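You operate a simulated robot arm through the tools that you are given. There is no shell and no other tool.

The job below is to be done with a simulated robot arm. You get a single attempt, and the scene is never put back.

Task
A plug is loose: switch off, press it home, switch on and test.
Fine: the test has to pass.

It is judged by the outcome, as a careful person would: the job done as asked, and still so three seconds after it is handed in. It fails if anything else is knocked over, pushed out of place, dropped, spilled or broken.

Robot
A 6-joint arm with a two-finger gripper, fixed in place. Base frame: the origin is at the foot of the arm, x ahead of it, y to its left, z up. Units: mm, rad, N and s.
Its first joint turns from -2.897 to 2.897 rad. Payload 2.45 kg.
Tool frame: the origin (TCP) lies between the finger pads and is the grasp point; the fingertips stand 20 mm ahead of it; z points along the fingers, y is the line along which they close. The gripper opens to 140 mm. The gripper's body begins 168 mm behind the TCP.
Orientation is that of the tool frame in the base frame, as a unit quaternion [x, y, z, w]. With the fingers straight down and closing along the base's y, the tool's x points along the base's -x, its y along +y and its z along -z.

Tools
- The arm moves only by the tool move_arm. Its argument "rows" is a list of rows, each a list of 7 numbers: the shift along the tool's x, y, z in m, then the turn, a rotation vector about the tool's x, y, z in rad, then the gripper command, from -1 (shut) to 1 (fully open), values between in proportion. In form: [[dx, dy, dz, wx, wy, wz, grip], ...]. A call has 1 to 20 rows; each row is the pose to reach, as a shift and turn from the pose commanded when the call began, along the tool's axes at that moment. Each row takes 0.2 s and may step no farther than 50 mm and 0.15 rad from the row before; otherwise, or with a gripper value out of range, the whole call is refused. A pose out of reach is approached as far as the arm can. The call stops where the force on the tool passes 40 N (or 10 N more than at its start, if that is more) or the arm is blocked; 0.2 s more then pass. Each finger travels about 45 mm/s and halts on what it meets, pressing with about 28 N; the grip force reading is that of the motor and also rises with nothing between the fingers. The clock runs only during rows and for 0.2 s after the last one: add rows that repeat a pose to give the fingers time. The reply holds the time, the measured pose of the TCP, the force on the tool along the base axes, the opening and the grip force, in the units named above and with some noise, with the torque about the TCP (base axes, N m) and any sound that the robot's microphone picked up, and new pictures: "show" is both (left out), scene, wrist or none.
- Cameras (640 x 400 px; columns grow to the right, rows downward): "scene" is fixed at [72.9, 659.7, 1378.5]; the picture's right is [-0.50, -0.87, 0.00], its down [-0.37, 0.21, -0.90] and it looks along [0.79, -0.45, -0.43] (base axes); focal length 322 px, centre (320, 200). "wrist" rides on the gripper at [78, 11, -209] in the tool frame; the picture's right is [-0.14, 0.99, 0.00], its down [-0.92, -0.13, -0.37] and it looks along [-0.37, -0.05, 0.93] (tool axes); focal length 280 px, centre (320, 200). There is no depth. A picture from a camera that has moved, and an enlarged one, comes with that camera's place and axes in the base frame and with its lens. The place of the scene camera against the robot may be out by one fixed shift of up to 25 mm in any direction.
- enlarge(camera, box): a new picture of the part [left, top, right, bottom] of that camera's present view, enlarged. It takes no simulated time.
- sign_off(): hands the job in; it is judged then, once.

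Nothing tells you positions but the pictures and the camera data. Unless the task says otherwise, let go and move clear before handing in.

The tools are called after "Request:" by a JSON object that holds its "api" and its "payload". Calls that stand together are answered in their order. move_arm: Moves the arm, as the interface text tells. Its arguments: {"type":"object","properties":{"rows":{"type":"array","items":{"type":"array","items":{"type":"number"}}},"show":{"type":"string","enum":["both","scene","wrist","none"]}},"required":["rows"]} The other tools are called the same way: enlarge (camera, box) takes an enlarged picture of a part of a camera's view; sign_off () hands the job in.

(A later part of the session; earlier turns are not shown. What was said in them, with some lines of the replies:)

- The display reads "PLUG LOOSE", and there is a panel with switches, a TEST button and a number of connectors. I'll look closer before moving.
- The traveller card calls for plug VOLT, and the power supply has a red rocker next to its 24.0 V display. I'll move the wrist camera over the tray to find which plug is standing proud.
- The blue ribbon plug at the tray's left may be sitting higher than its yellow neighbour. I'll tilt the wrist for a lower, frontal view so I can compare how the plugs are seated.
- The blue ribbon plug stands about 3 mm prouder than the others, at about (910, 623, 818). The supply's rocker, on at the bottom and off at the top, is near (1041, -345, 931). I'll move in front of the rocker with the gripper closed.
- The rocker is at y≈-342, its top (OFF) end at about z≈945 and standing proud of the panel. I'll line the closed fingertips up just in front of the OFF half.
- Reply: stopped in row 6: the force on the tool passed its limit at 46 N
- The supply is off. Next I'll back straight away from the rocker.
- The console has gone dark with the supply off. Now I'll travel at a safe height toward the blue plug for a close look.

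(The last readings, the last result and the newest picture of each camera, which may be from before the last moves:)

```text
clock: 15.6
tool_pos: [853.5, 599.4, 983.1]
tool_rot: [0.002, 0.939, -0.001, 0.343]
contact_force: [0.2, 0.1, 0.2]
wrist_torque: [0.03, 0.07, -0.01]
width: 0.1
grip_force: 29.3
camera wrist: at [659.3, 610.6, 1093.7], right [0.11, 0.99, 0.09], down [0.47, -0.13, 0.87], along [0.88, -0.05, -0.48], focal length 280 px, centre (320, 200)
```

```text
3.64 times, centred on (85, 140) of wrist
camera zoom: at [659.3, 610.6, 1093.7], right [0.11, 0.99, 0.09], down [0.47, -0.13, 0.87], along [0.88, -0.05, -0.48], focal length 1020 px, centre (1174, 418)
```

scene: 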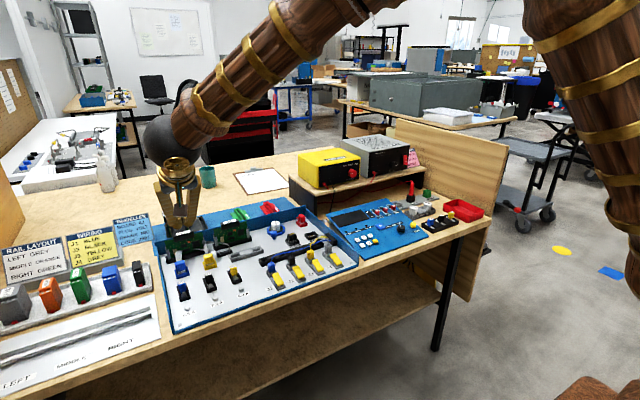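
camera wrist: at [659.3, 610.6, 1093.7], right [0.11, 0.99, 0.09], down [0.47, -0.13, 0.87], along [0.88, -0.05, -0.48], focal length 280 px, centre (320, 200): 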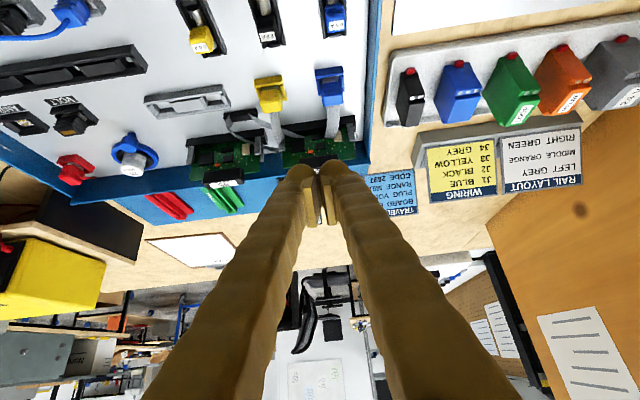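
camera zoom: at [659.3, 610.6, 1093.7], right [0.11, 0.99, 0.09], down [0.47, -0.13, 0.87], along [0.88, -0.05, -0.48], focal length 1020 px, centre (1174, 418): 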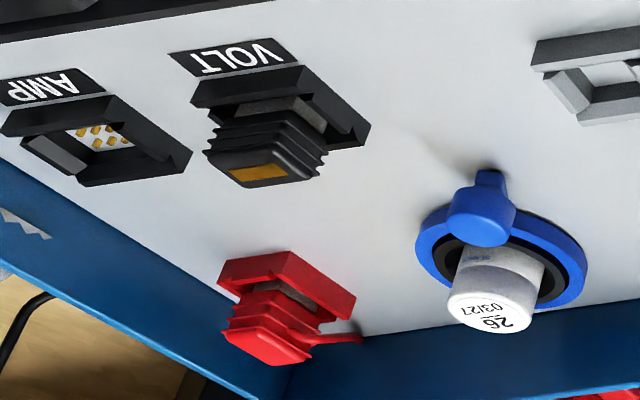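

This close view confirms it: the blue plug shows a clearly larger gap than the yellow one, and its top centre is at about (914, 626, 818). I'll position the fingertips just above it.

Request:
{"api": "move_arm", "payload": {"rows": [[0.0045, 0.0065, 0.0283, 0, 0, 0, -1], [0.009, 0.013, 0.0566, 0, 0, 0, -1], [0.0135, 0.0196, 0.085, 0, 0, 0, -1], [0.0177, 0.0262, 0.1133, 0, 0, 0, -1], [0.0177, 0.0262, 0.1133, 0, 0, 0, -1]]}}

Request:
{"api": "enlarge", "payload": {"camera": "scene", "box": [150, 210, 230, 280]}}

Request:
{"api": "enlarge", "payload": {"camera": "wrist", "box": [250, 100, 390, 200]}}

```text
clock: 16.8
tool_pos: [914.0, 624.4, 884.7]
tool_rot: [0.001, 0.94, 0.0, 0.342]
contact_force: [0.7, -0.3, 0.5]
wrist_torque: [-0.04, -0.02, 0.05]
width: 0.0
grip_force: 29.9
camera wrist: at [718.9, 636.3, 995.3], right [0.11, 0.99, 0.09], down [0.47, -0.13, 0.87], along [0.88, -0.05, -0.48], focal length 280 px, centre (320, 200)
```

scene: 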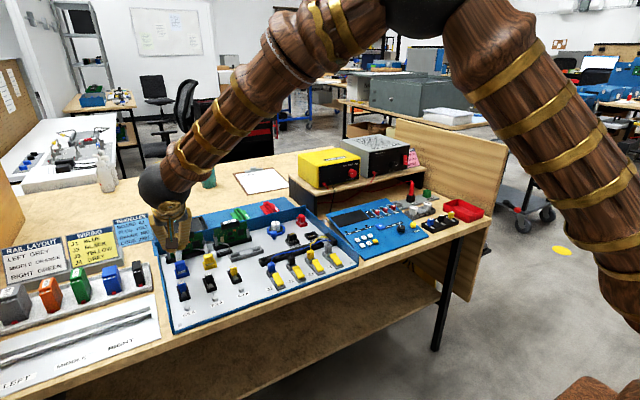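
wrist: 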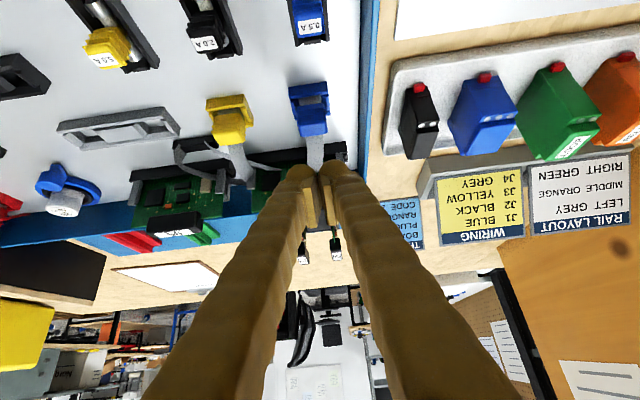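

```text
5.71 times, centred on (190, 245) of scene
camera zoom: at [72.9, 659.7, 1378.5], right [-0.5, -0.87, 0.0], down [-0.37, 0.21, -0.9], along [0.79, -0.45, -0.43], focal length 1837 px, centre (1063, -57)
```

zoom: 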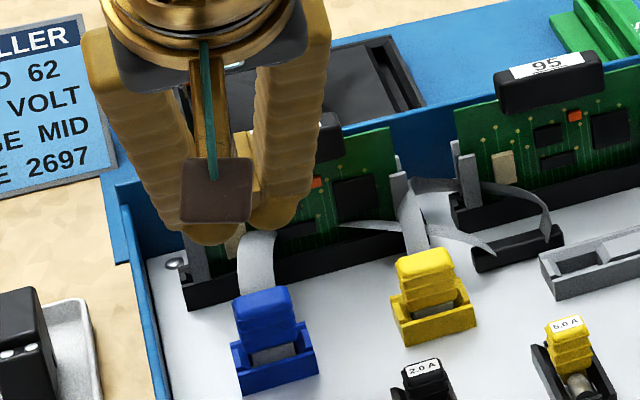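

```text
4.00 times, centred on (320, 150) of wrist
camera zoom: at [718.9, 636.3, 995.3], right [0.11, 0.99, 0.09], down [0.47, -0.13, 0.87], along [0.88, -0.05, -0.48], focal length 1122 px, centre (320, 400)
```

zoom: 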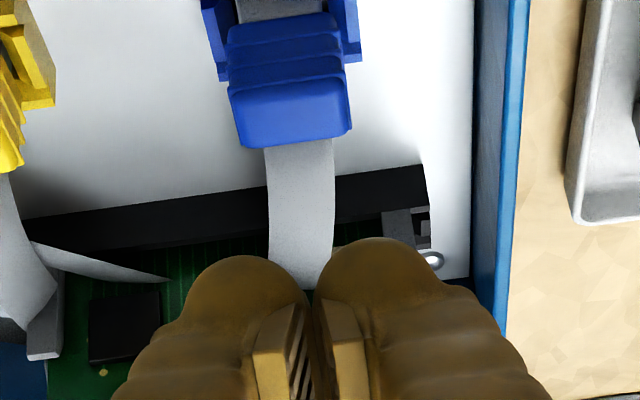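

Request:
{"api": "move_arm", "payload": {"rows": [[0.012, 0.0005, 0.0096, 0, 0, 0, -1], [0.0216, 0.001, 0.021, 0, 0, 0, -1], [0.0229, 0.001, 0.0226, 0, 0, 0, -1], [0.0242, 0.001, 0.0241, 0, 0, 0, -1], [0.0255, 0.001, 0.0256, 0, 0, 0, -1], [0.0268, 0.001, 0.0272, 0, 0, 0, -1], [0.0281, 0.001, 0.0287, 0, 0, 0, -1], [0.0294, 0.001, 0.0302, 0, 0, 0, -1], [0.0306, 0.001, 0.0318, 0, 0, 0, -1]], "show": "none"}}

Request:
{"api": "enlarge", "payload": {"camera": "scene", "box": [150, 230, 220, 285]}}

Request:
{"api": "enlarge", "payload": {"camera": "wrist", "box": [250, 100, 390, 200]}}

```text
clock: 18.8
tool_pos: [910.3, 625.5, 841.7]
tool_rot: [0.002, 0.94, -0.001, 0.342]
contact_force: [0.1, 0.6, -0.3]
wrist_torque: [0.0, 0.02, 0.01]
width: 0.1
grip_force: 29.1
```

```text
7.27 times, centred on (185, 258) of scene
camera zoom: at [72.9, 659.7, 1378.5], right [-0.5, -0.87, 0.0], down [-0.37, 0.21, -0.9], along [0.79, -0.45, -0.43], focal length 2338 px, centre (1302, -218)
```

zoom: 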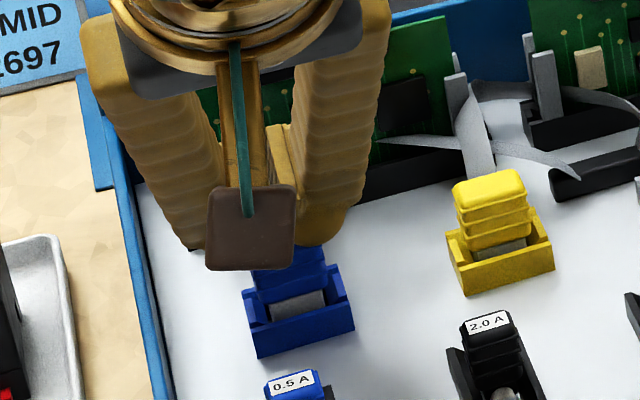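

```text
4.00 times, centred on (320, 150) of wrist
camera zoom: at [715.9, 637.5, 951.2], right [0.11, 0.99, 0.09], down [0.47, -0.13, 0.87], along [0.88, -0.05, -0.48], focal length 1122 px, centre (320, 400)
```

zoom: 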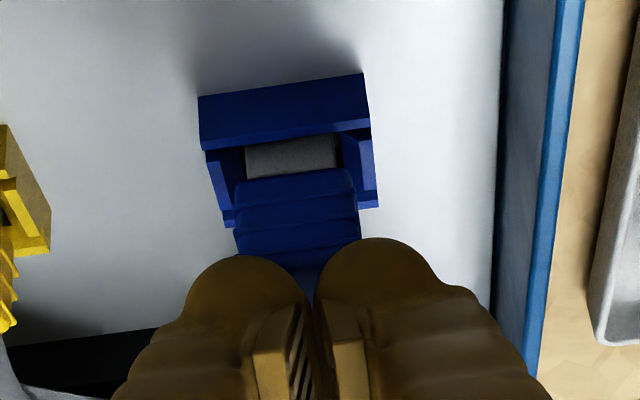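

No contact yet, so I'll keep descending slowly onto the plug top.

Request:
{"api": "move_arm", "payload": {"rows": [[0.0013, 0, 0.0015, 0, 0, 0, -1], [0.0026, 0, 0.0031, 0, 0, 0, -1], [0.0039, 0, 0.0046, 0, 0, 0, -1], [0.0052, 0, 0.0061, 0, 0, 0, -1], [0.0064, 0, 0.0077, 0, 0, 0, -1]], "show": "none"}}

Request:
{"api": "enlarge", "payload": {"camera": "wrist", "box": [250, 100, 390, 200]}}

Request:
{"api": "enlarge", "payload": {"camera": "scene", "box": [150, 230, 220, 285]}}

```text
clock: 20.2
tool_pos: [911.1, 627.0, 835.5]
tool_rot: [0.002, 0.939, 0.001, 0.344]
contact_force: [-2.1, -2.4, 13.2]
wrist_torque: [-0.17, 0.11, -0.01]
width: 6.2
grip_force: 27.8
stopped in row 5: the force on the tool passed its limit at 41 N (the readings are from after the stop); the commanded pose is now the measured one
```

```text
4.00 times, centred on (320, 150) of wrist
camera zoom: at [716.5, 638.5, 945.2], right [0.11, 0.99, 0.09], down [0.46, -0.13, 0.88], along [0.88, -0.05, -0.47], focal length 1122 px, centre (320, 400)
```

zoom: 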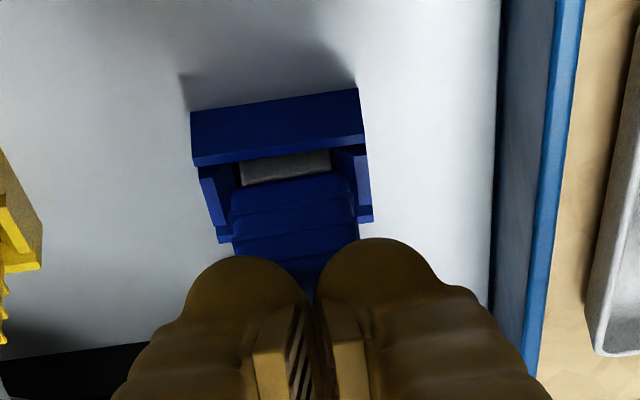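

```text
7.27 times, centred on (185, 258) of scene
camera zoom: at [72.9, 659.7, 1378.5], right [-0.5, -0.87, 0.0], down [-0.37, 0.21, -0.9], along [0.79, -0.45, -0.43], focal length 2338 px, centre (1302, -218)
```

zoom: 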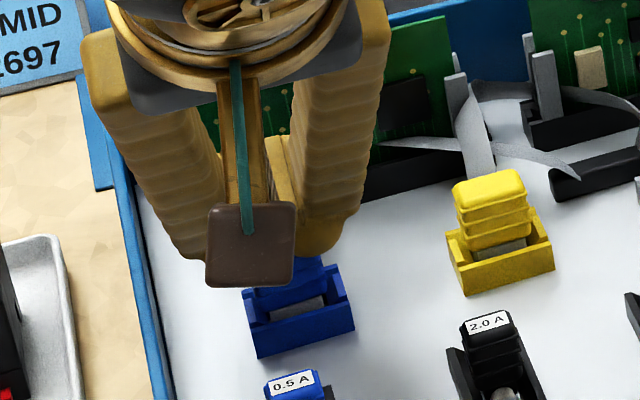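

Request:
{"api": "move_arm", "payload": {"rows": [[-0.0129, 0, -0.0153, 0, 0, 0, -1], [-0.0322, 0, -0.0383, 0, 0, 0, -1], [-0.03, 0, -0.08, 0, 0, 0, -1], [-0.03, 0, -0.12, 0, 0, 0, -1], [-0.03, 0, -0.14, 0, 0, 0, -1], [-0.03, 0, -0.14, 0, 0, 0, -1]], "show": "none"}}

Request:
{"api": "enlarge", "payload": {"camera": "scene", "box": [168, 256, 200, 280]}}

Request:
{"api": "enlarge", "payload": {"camera": "wrist", "box": [230, 60, 370, 160]}}

Request:
{"api": "enlarge", "payload": {"camera": "scene", "box": [195, 247, 227, 271]}}

```text
clock: 21.6
tool_pos: [844.4, 625.4, 960.6]
tool_rot: [0.001, 0.939, 0.001, 0.344]
contact_force: [0.9, 0.4, -0.3]
wrist_torque: [0.0, 0.0, 0.01]
width: 0.0
grip_force: 28.5
```

```text
16.00 times, centred on (184, 268) of scene
camera zoom: at [72.9, 659.7, 1378.5], right [-0.5, -0.87, 0.0], down [-0.37, 0.21, -0.9], along [0.79, -0.45, -0.43], focal length 5144 px, centre (2496, -888)
```

zoom: 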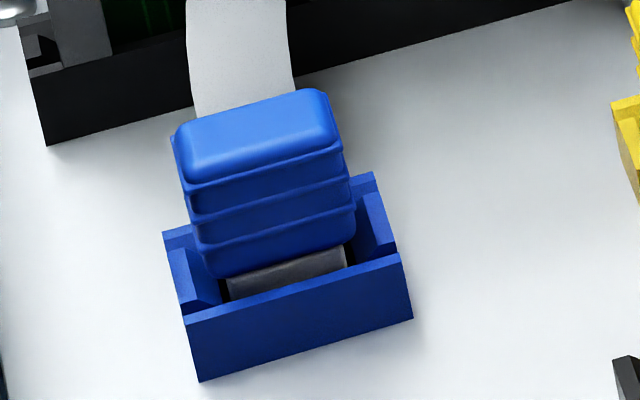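

```text
4.00 times, centred on (300, 110) of wrist
camera zoom: at [649.2, 637.8, 1070.8], right [0.11, 0.99, 0.09], down [0.47, -0.13, 0.88], along [0.88, -0.05, -0.47], focal length 1122 px, centre (400, 560)
```

zoom: 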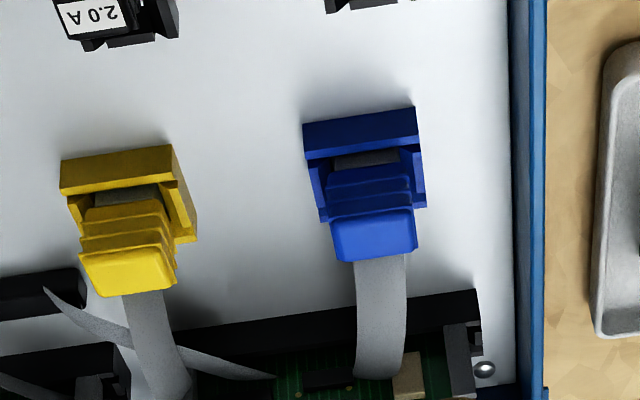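

```text
16.00 times, centred on (211, 259) of scene
camera zoom: at [72.9, 659.7, 1378.5], right [-0.5, -0.87, 0.0], down [-0.37, 0.21, -0.9], along [0.79, -0.45, -0.43], focal length 5144 px, centre (2064, -744)
```

zoom: 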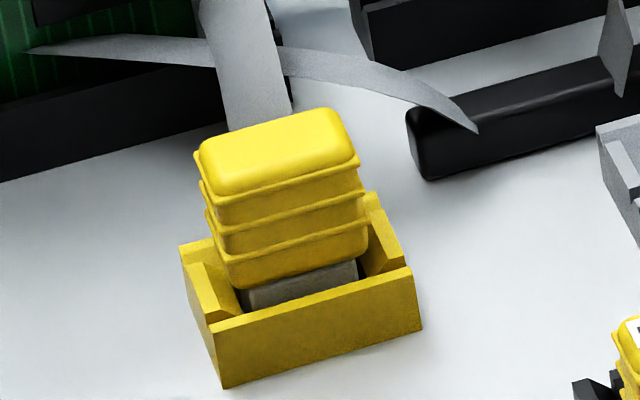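

The blue plug is now seated level with the yellow one. I'll return to the supply and look at the rocker again before switching on.

Request:
{"api": "move_arm", "payload": {"rows": [[-0.0037, -0.0442, -0.0003, 0, 0, 0, -1], [-0.0073, -0.0884, -0.0006, 0, 0, 0, -1], [-0.011, -0.1326, -0.0009, 0, 0, 0, -1], [-0.0147, -0.1768, -0.0013, 0, 0, 0, -1], [-0.0183, -0.221, -0.0016, 0, 0, 0, -1], [-0.022, -0.2652, -0.0019, 0, 0, 0, -1], [-0.0257, -0.3094, -0.0022, 0, 0, 0, -1], [-0.0293, -0.3536, -0.0025, 0, 0, 0, -1], [-0.033, -0.3978, -0.0028, 0, 0, 0, -1], [-0.0367, -0.442, -0.0031, 0, 0, 0, -1], [-0.0403, -0.4862, -0.0035, 0, 0, 0, -1], [-0.044, -0.5304, -0.0038, 0, 0, 0, -1], [-0.0476, -0.5746, -0.0041, 0, 0, 0, -1], [-0.0513, -0.6188, -0.0044, 0, 0, 0, -1], [-0.055, -0.663, -0.0047, 0, 0, 0, -1], [-0.0586, -0.7072, -0.005, 0, 0, 0, -1], [-0.0623, -0.7514, -0.0054, 0, 0, 0, -1], [-0.066, -0.7956, -0.0057, 0, 0, 0, -1], [-0.0696, -0.8398, -0.006, 0, 0, 0, -1], [-0.0733, -0.884, -0.0063, 0, 0, 0, -1]]}}

Request:
{"api": "enlarge", "payload": {"camera": "wrist", "box": [220, 130, 340, 230]}}

Request:
{"api": "enlarge", "payload": {"camera": "scene", "box": [370, 130, 440, 180]}}

```text
clock: 25.8
tool_pos: [894.8, -257.8, 1011.8]
tool_rot: [0.001, 0.939, 0.001, 0.343]
contact_force: [-0.5, -0.3, -1.5]
wrist_torque: [0.05, 0.0, -0.01]
width: 0.2
grip_force: 27.2
camera wrist: at [699.6, -246.7, 1120.7], right [0.11, 0.99, 0.09], down [0.46, -0.13, 0.88], along [0.88, -0.05, -0.47], focal length 280 px, centre (320, 200)
```

scene: 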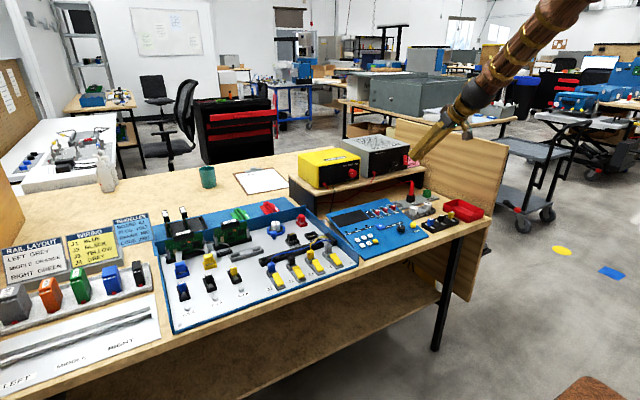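
wrist: 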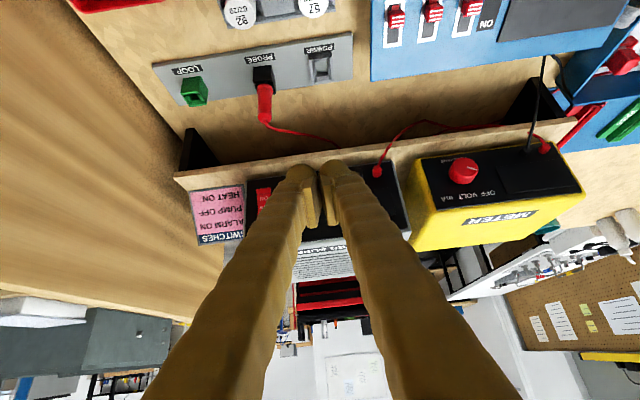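

```text
4.00 times, centred on (280, 180) of wrist
camera zoom: at [699.6, -246.7, 1120.7], right [0.11, 0.99, 0.09], down [0.46, -0.13, 0.88], along [0.88, -0.05, -0.47], focal length 1122 px, centre (480, 280)
```

zoom: 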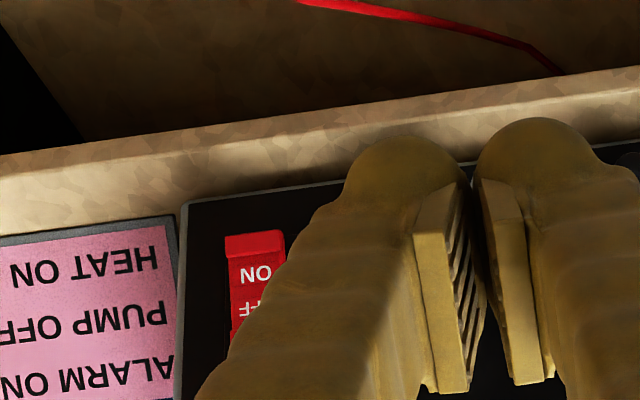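

```text
8.00 times, centred on (405, 155) of scene
camera zoom: at [72.9, 659.7, 1378.5], right [-0.5, -0.87, 0.0], down [-0.37, 0.21, -0.9], along [0.79, -0.45, -0.43], focal length 2572 px, centre (-360, 560)
```

zoom: 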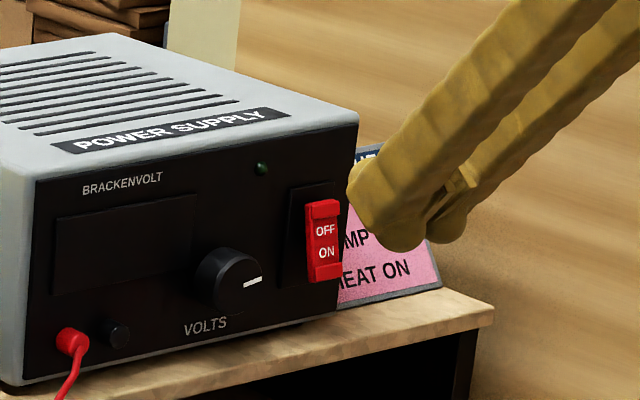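

The rocker now has its lower (ON) end out, near z≈921. I'll line up and push that half in.

Request:
{"api": "move_arm", "payload": {"rows": [[0, -0.042, 0.02, 0, 0, 0, -1], [-0.004, -0.0842, 0.045, 0, 0, 0, -1], [-0.008, -0.0842, 0.085, 0, 0, 0, -1], [-0.0137, -0.0842, 0.1237, 0, 0, 0, -1], [-0.0137, -0.0842, 0.1237, 0, 0, 0, -1]], "show": "none"}}

Request:
{"api": "enlarge", "payload": {"camera": "scene", "box": [370, 130, 440, 180]}}

Request:
{"api": "enlarge", "payload": {"camera": "wrist", "box": [230, 100, 410, 230]}}

```text
clock: 27.0
tool_pos: [985.1, -341.3, 924.9]
tool_rot: [0.001, 0.939, 0.001, 0.344]
contact_force: [0.3, 0.0, -0.4]
wrist_torque: [0.02, -0.01, 0.0]
width: 0.0
grip_force: 27.5
```

```text
8.00 times, centred on (405, 155) of scene
camera zoom: at [72.9, 659.7, 1378.5], right [-0.5, -0.87, 0.0], down [-0.37, 0.21, -0.9], along [0.79, -0.45, -0.43], focal length 2572 px, centre (-360, 560)
```

zoom: 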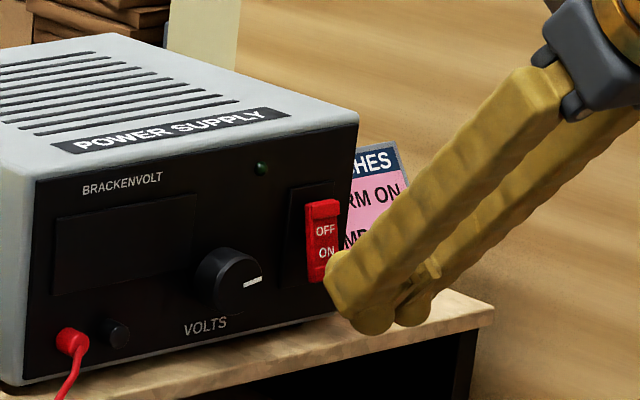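

```text
3.08 times, centred on (320, 165) of wrist
camera zoom: at [789.9, -329.7, 1034.7], right [0.11, 0.99, 0.09], down [0.47, -0.13, 0.88], along [0.88, -0.05, -0.47], focal length 863 px, centre (320, 308)
```

zoom: 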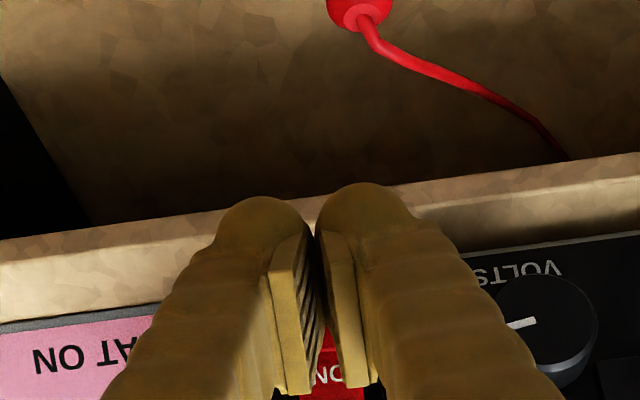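

Request:
{"api": "move_arm", "payload": {"rows": [[-0.0046, 0, 0.0039, 0, 0, 0, -1], [-0.0092, 0, 0.0077, 0, 0, 0, -1], [-0.0138, 0, 0.0116, 0, 0, 0, -1], [-0.0168, 0, 0.0142, 0, 0, 0, -1], [-0.0199, 0, 0.0167, 0, 0, 0, -1], [-0.0214, 0, 0.018, 0, 0, 0, -1], [-0.023, 0, 0.0193, 0, 0, 0, -1]], "show": "none"}}

Request:
{"api": "enlarge", "payload": {"camera": "scene", "box": [290, 130, 450, 230]}}

```text
clock: 28.6
tool_pos: [1011.3, -342.4, 922.4]
tool_rot: [0.001, 0.94, 0.0, 0.342]
contact_force: [-4.7, -0.8, -1.9]
wrist_torque: [0.01, 0.04, -0.04]
width: 5.9
grip_force: 29.5
stopped in row 7: the force on the tool passed its limit at 46 N (the readings are from after the stop); the commanded pose is now the measured one
```

```text
4.00 times, centred on (370, 180) of scene
camera zoom: at [72.9, 659.7, 1378.5], right [-0.5, -0.87, 0.0], down [-0.37, 0.21, -0.9], along [0.79, -0.45, -0.43], focal length 1286 px, centre (120, 280)
```

zoom: 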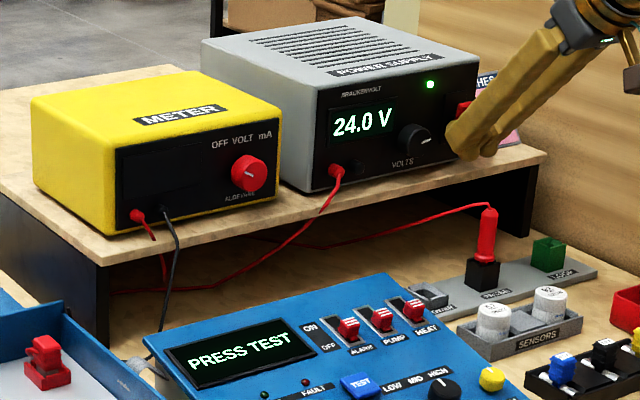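

The supply is back on and the display reads "PRESS TEST". I'll back off and go over to the TEST button with the tool returning to vertical.

Request:
{"api": "move_arm", "payload": {"rows": [[0.0191, 0, -0.0161, 0, 0, 0, -1], [0.0306, 0, -0.0258, 0, 0, 0, -1], [0.0306, 0, -0.07, 0, 0, 0, -1], [0.0306, 0, -0.11, 0, 0, 0, -1], [0.0308, 0.01, -0.128, 0, 0, 0, -1], [0.0308, 0.05, -0.14, 0, 0.1, 0, -1], [0.0308, 0.09, -0.15, 0, 0.2, 0, -1], [0.0308, 0.13, -0.16, 0, 0.3, 0, -1], [0.035, 0.17, -0.165, 0, 0.4, 0, -1], [0.04, 0.21, -0.17, 0, 0.5, 0, -1], [0.05, 0.25, -0.17, 0, 0.6, 0, -1], [0.06, 0.29, -0.17, 0, 0.7, 0, -1], [0.068, 0.308, -0.17, 0, 0.7, 0, -1], [0.068, 0.308, -0.17, 0, 0.7, 0, -1]]}}

Request:
{"api": "enlarge", "payload": {"camera": "scene", "box": [290, 130, 450, 260]}}

```text
clock: 31.6
tool_pos: [852.2, -34.7, 1011.1]
tool_rot: [0.001, 1.0, 0.001, 0.0]
contact_force: [-0.5, 0.5, 0.9]
wrist_torque: [-0.01, 0.01, -0.03]
width: 0.5
grip_force: 29.5
camera wrist: at [773.4, -23.2, 1220.7], right [0.14, 0.99, 0.0], down [0.92, -0.13, 0.37], along [0.36, -0.05, -0.93], focal length 280 px, centre (320, 200)
```

scene: 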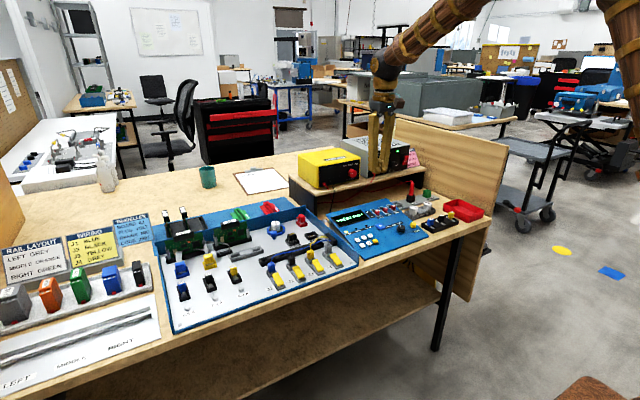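
wrist: 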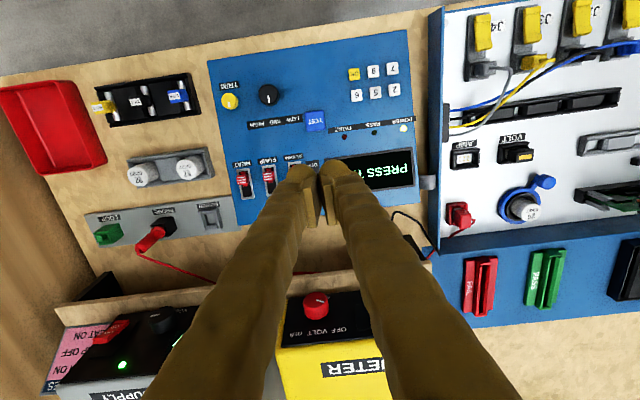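

```text
3.08 times, centred on (370, 195) of scene
camera zoom: at [72.9, 659.7, 1378.5], right [-0.5, -0.87, 0.0], down [-0.37, 0.21, -0.9], along [0.79, -0.45, -0.43], focal length 989 px, centre (166, 215)
```

zoom: 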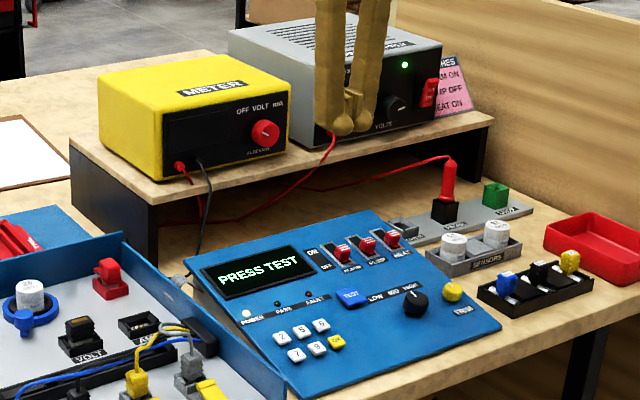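

Request:
{"api": "enlarge", "payload": {"camera": "wrist", "box": [270, 90, 370, 160]}}

Request:
{"api": "enlarge", "payload": {"camera": "scene", "box": [350, 205, 420, 250]}}

```text
5.71 times, centred on (320, 125) of wrist
camera zoom: at [773.4, -23.2, 1220.7], right [0.14, 0.99, 0.0], down [0.92, -0.13, 0.37], along [0.36, -0.05, -0.93], focal length 1602 px, centre (320, 629)
```

zoom: 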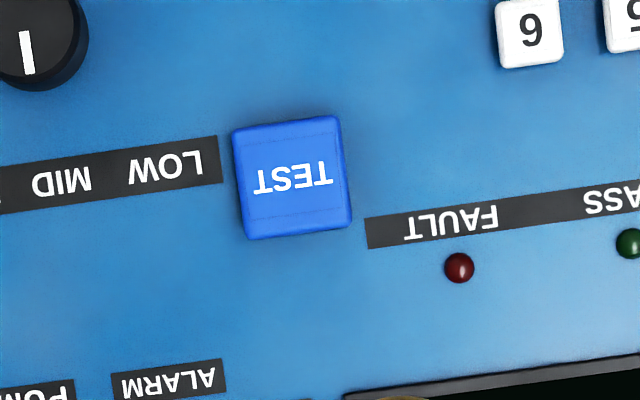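

```text
8.89 times, centred on (385, 228) of scene
camera zoom: at [72.9, 659.7, 1378.5], right [-0.5, -0.87, 0.0], down [-0.37, 0.21, -0.9], along [0.79, -0.45, -0.43], focal length 2858 px, centre (-258, -44)
```

zoom: 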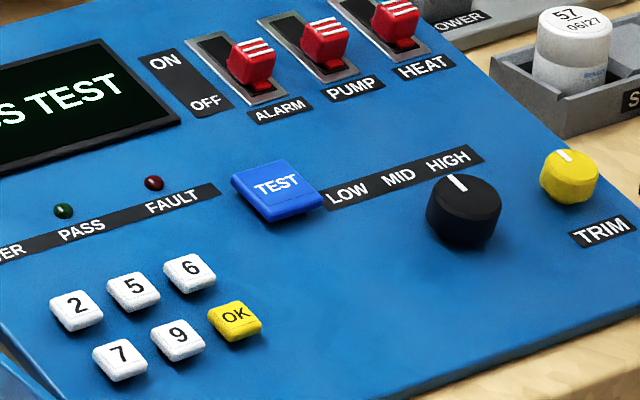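

Request:
{"api": "move_arm", "payload": {"rows": [[0.01, 0, 0.04, 0, 0, 0, -1], [0.02, -0.001, 0.08, 0, 0, 0, -1], [0.03, -0.0013, 0.12, 0, 0, 0, -1], [0.035, -0.0013, 0.16, 0, 0, 0, -1], [0.035, -0.0013, 0.185, 0, 0, 0, -1], [0.035, -0.0013, 0.185, 0, 0, 0, -1]], "show": "none"}}

Request:
{"api": "enlarge", "payload": {"camera": "wrist", "box": [230, 90, 410, 210]}}

Request:
{"api": "enlarge", "payload": {"camera": "scene", "box": [340, 190, 420, 250]}}

```text
clock: 33.0
tool_pos: [816.9, -34.9, 826.6]
tool_rot: [0.0, 1.0, 0.002, 0.0]
contact_force: [0.3, 0.4, 0.6]
wrist_torque: [0.02, -0.03, -0.02]
width: 0.0
grip_force: 29.3
```

```text
3.33 times, centred on (320, 150) of wrist
camera zoom: at [738.1, -23.7, 1035.3], right [0.14, 0.99, 0.0], down [0.92, -0.13, 0.37], along [0.36, -0.05, -0.93], focal length 935 px, centre (320, 367)
```

zoom: 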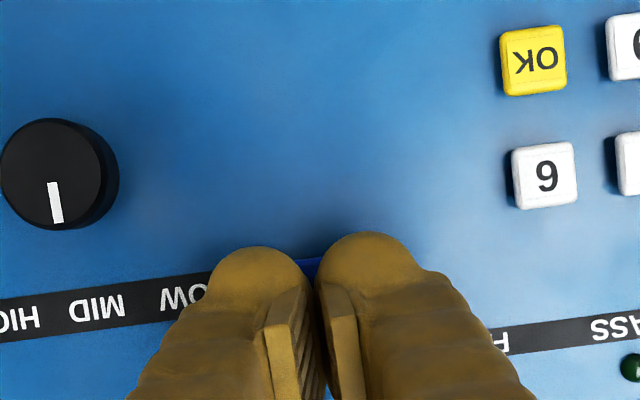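

```text
6.67 times, centred on (380, 220) of scene
camera zoom: at [72.9, 659.7, 1378.5], right [-0.5, -0.87, 0.0], down [-0.37, 0.21, -0.9], along [0.79, -0.45, -0.43], focal length 2143 px, centre (-80, 67)
```

zoom: 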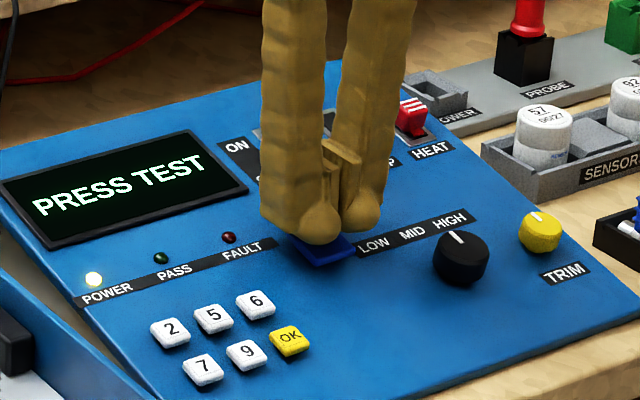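

The fingertips are right over TEST, so I'll press down slowly.

Request:
{"api": "move_arm", "payload": {"rows": [[0, -0.001, 0.008, 0, 0, 0, -1], [0, -0.001, 0.013, 0, 0, 0, -1], [0, -0.001, 0.015, 0, 0, 0, -1], [0, -0.001, 0.017, 0, 0, 0, -1], [0, -0.001, 0.019, 0, 0, 0, -1], [0, -0.001, 0.021, 0, 0, 0, -1], [0, -0.001, 0.023, 0, 0, 0, -1], [0, -0.001, 0.025, 0, 0, 0, -1]], "show": "none"}}

Request:
{"api": "enlarge", "payload": {"camera": "scene", "box": [320, 190, 420, 250]}}

```text
clock: 34.0
tool_pos: [817.8, -35.6, 811.5]
tool_rot: [0.0, 1.0, 0.001, 0.002]
contact_force: [-8.6, 0.5, 15.4]
wrist_torque: [-0.01, -0.07, 0.03]
width: 5.8
grip_force: 29.6
heard: click
stopped in row 5: the force on the tool passed its limit at 46 N (the readings are from after the stop); the commanded pose is now the measured one
```

```text
6.40 times, centred on (370, 220) of scene
camera zoom: at [72.9, 659.7, 1378.5], right [-0.5, -0.87, 0.0], down [-0.37, 0.21, -0.9], along [0.79, -0.45, -0.43], focal length 2058 px, centre (0, 72)
```

zoom: 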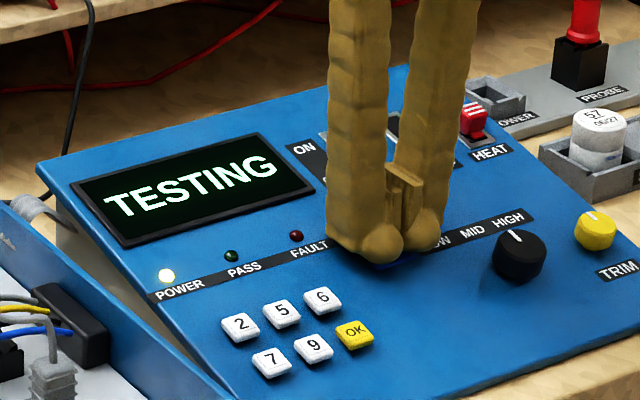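

The button clicked and the display says "TESTING". I'll lift straight up, clear the panel and wait for the result.

Request:
{"api": "move_arm", "payload": {"rows": [[0, 0, -0.02, 0, 0, 0, -1], [0, 0, -0.06, 0, 0, 0, -1], [0, 0, -0.11, 0, 0, 0, -1], [0, 0, -0.16, 0, 0, 0, -1], [0, 0, -0.2, 0, 0, 0, -1], [0, 0, -0.24, 0, 0, 0, -1], [0, 0, -0.24, 0, 0, 0, -1], [0, 0, -0.24, 0, 0, 0, -1]]}}

Request:
{"api": "enlarge", "payload": {"camera": "scene", "box": [320, 170, 450, 260]}}

```text
clock: 35.8
tool_pos: [816.8, -37.2, 1052.6]
tool_rot: [0.0, 1.0, 0.002, 0.001]
contact_force: [0.0, 0.0, 0.4]
wrist_torque: [-0.01, 0.02, 0.01]
width: 0.2
grip_force: 29.4
camera wrist: at [738.0, -26.5, 1260.8], right [0.14, 0.99, 0.0], down [0.92, -0.13, 0.37], along [0.37, -0.05, -0.93], focal length 280 px, centre (320, 200)
```

scene: 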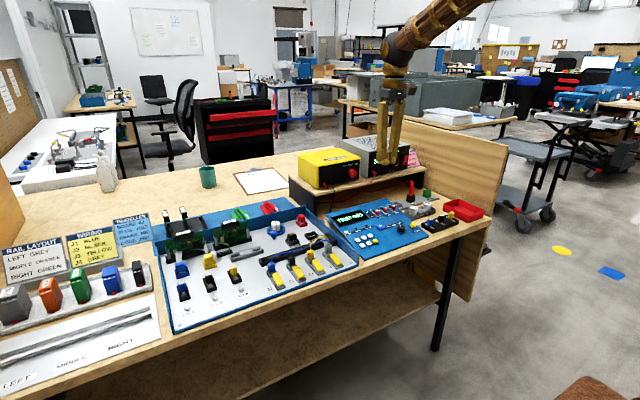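
wrist: 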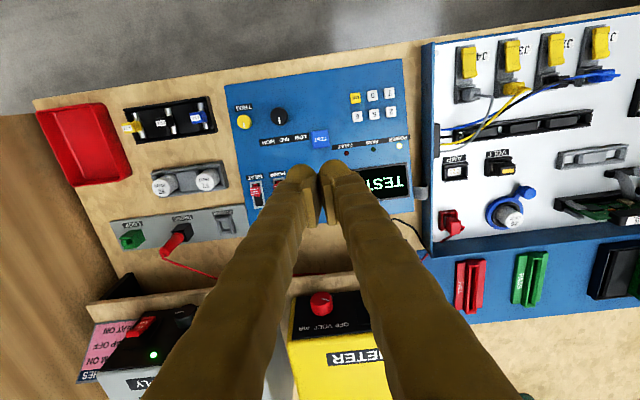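

```text
4.44 times, centred on (385, 215) of scene
camera zoom: at [72.9, 659.7, 1378.5], right [-0.5, -0.87, 0.0], down [-0.37, 0.21, -0.9], along [0.79, -0.45, -0.43], focal length 1429 px, centre (31, 133)
```

zoom: 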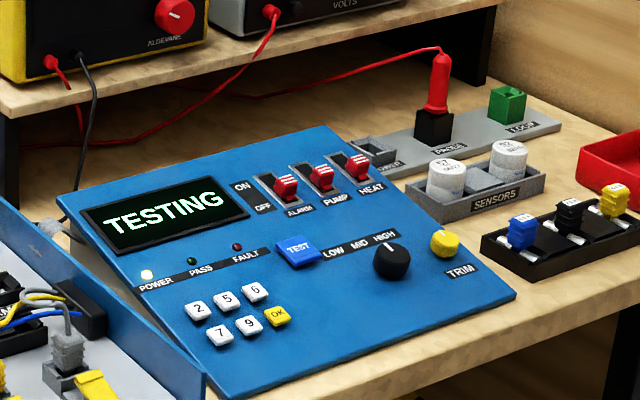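

Still "TESTING". I'll hold clear and let the clock run.

Request:
{"api": "move_arm", "payload": {"rows": [[0, 0, 0, 0, 0, 0, -1], [0, 0, 0, 0, 0, 0, -1], [0, 0, 0, 0, 0, 0, -1], [0, 0, 0, 0, 0, 0, -1], [0, 0, 0, 0, 0, 0, -1], [0, 0, 0, 0, 0, 0, -1], [0, 0, 0, 0, 0, 0, -1], [0, 0, 0, 0, 0, 0, -1], [0, 0, 0, 0, 0, 0, -1], [0, 0, 0, 0, 0, 0, -1]], "show": "none"}}

Request:
{"api": "enlarge", "payload": {"camera": "scene", "box": [320, 170, 450, 260]}}

```text
clock: 38.0
tool_pos: [817.5, -37.2, 1052.3]
tool_rot: [0.0, 1.0, 0.001, 0.002]
contact_force: [0.0, -0.6, -0.6]
wrist_torque: [0.0, -0.02, 0.0]
width: 0.0
grip_force: 29.6
```

```text
4.44 times, centred on (385, 215) of scene
camera zoom: at [72.9, 659.7, 1378.5], right [-0.5, -0.87, 0.0], down [-0.37, 0.21, -0.9], along [0.79, -0.45, -0.43], focal length 1429 px, centre (31, 133)
```

zoom: 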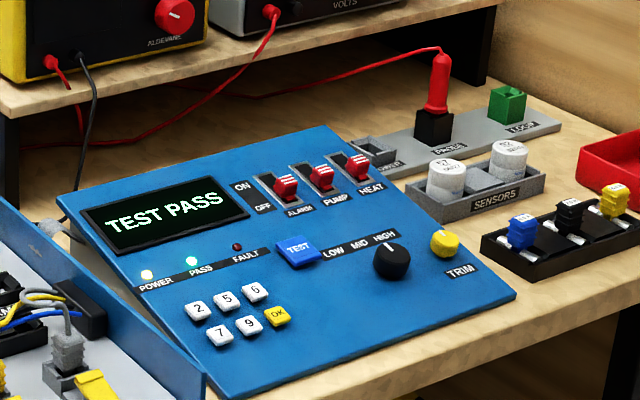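

The display shows "TEST PASS" with the PASS light on. Before handing in, I'll check that nothing else moved.

Request:
{"api": "enlarge", "payload": {"camera": "scene", "box": [150, 190, 370, 330]}}

Request:
{"api": "enlarge", "payload": {"camera": "scene", "box": [290, 130, 450, 230]}}

```text
2.86 times, centred on (260, 260) of scene
camera zoom: at [72.9, 659.7, 1378.5], right [-0.5, -0.87, 0.0], down [-0.37, 0.21, -0.9], along [0.79, -0.45, -0.43], focal length 919 px, centre (491, 29)
```

zoom: 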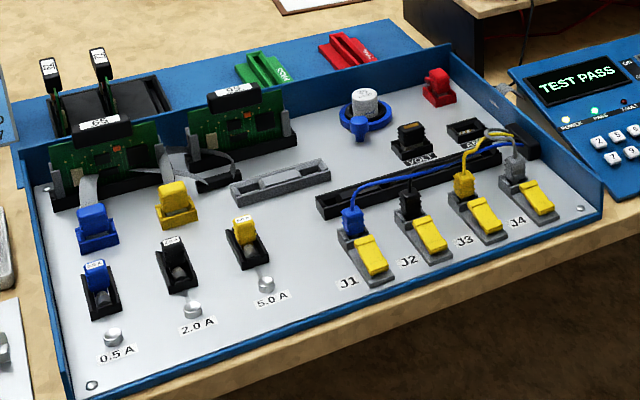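

```text
4.00 times, centred on (370, 180) of scene
camera zoom: at [72.9, 659.7, 1378.5], right [-0.5, -0.87, 0.0], down [-0.37, 0.21, -0.9], along [0.79, -0.45, -0.43], focal length 1286 px, centre (120, 280)
```

zoom: 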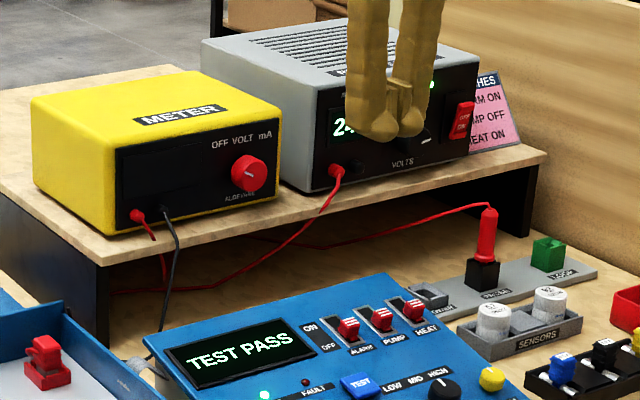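

Everything is in place: the plug is seated, the supply is on, the test has passed and the arm is clear. I'm handing the job in.

Request:
{"api": "sign_off", "payload": {}}

```text
The job is handed in.
```

The job is done and handed in: the loose plug is seated, the supply is back on, and the console reads "TEST PASS" with the PASS light lit.

- **Loose plug:** it was the blue ribbon plug on the left side of the tray, standing about 3–4 mm higher than the yellow one beside it.
- **Switch off:** I pressed the power supply's red rocker to OFF and the console went dark.
- **Press home:** I pushed the blue plug down until it sat level with the yellow one.
- **Switch on and test:** I pressed the rocker to ON, the console showed "PRESS TEST", and I pressed TEST once.

In the last pictures nothing else had moved, and the arm was clear of the bench. I left the other switches, knobs and plugs as they were.
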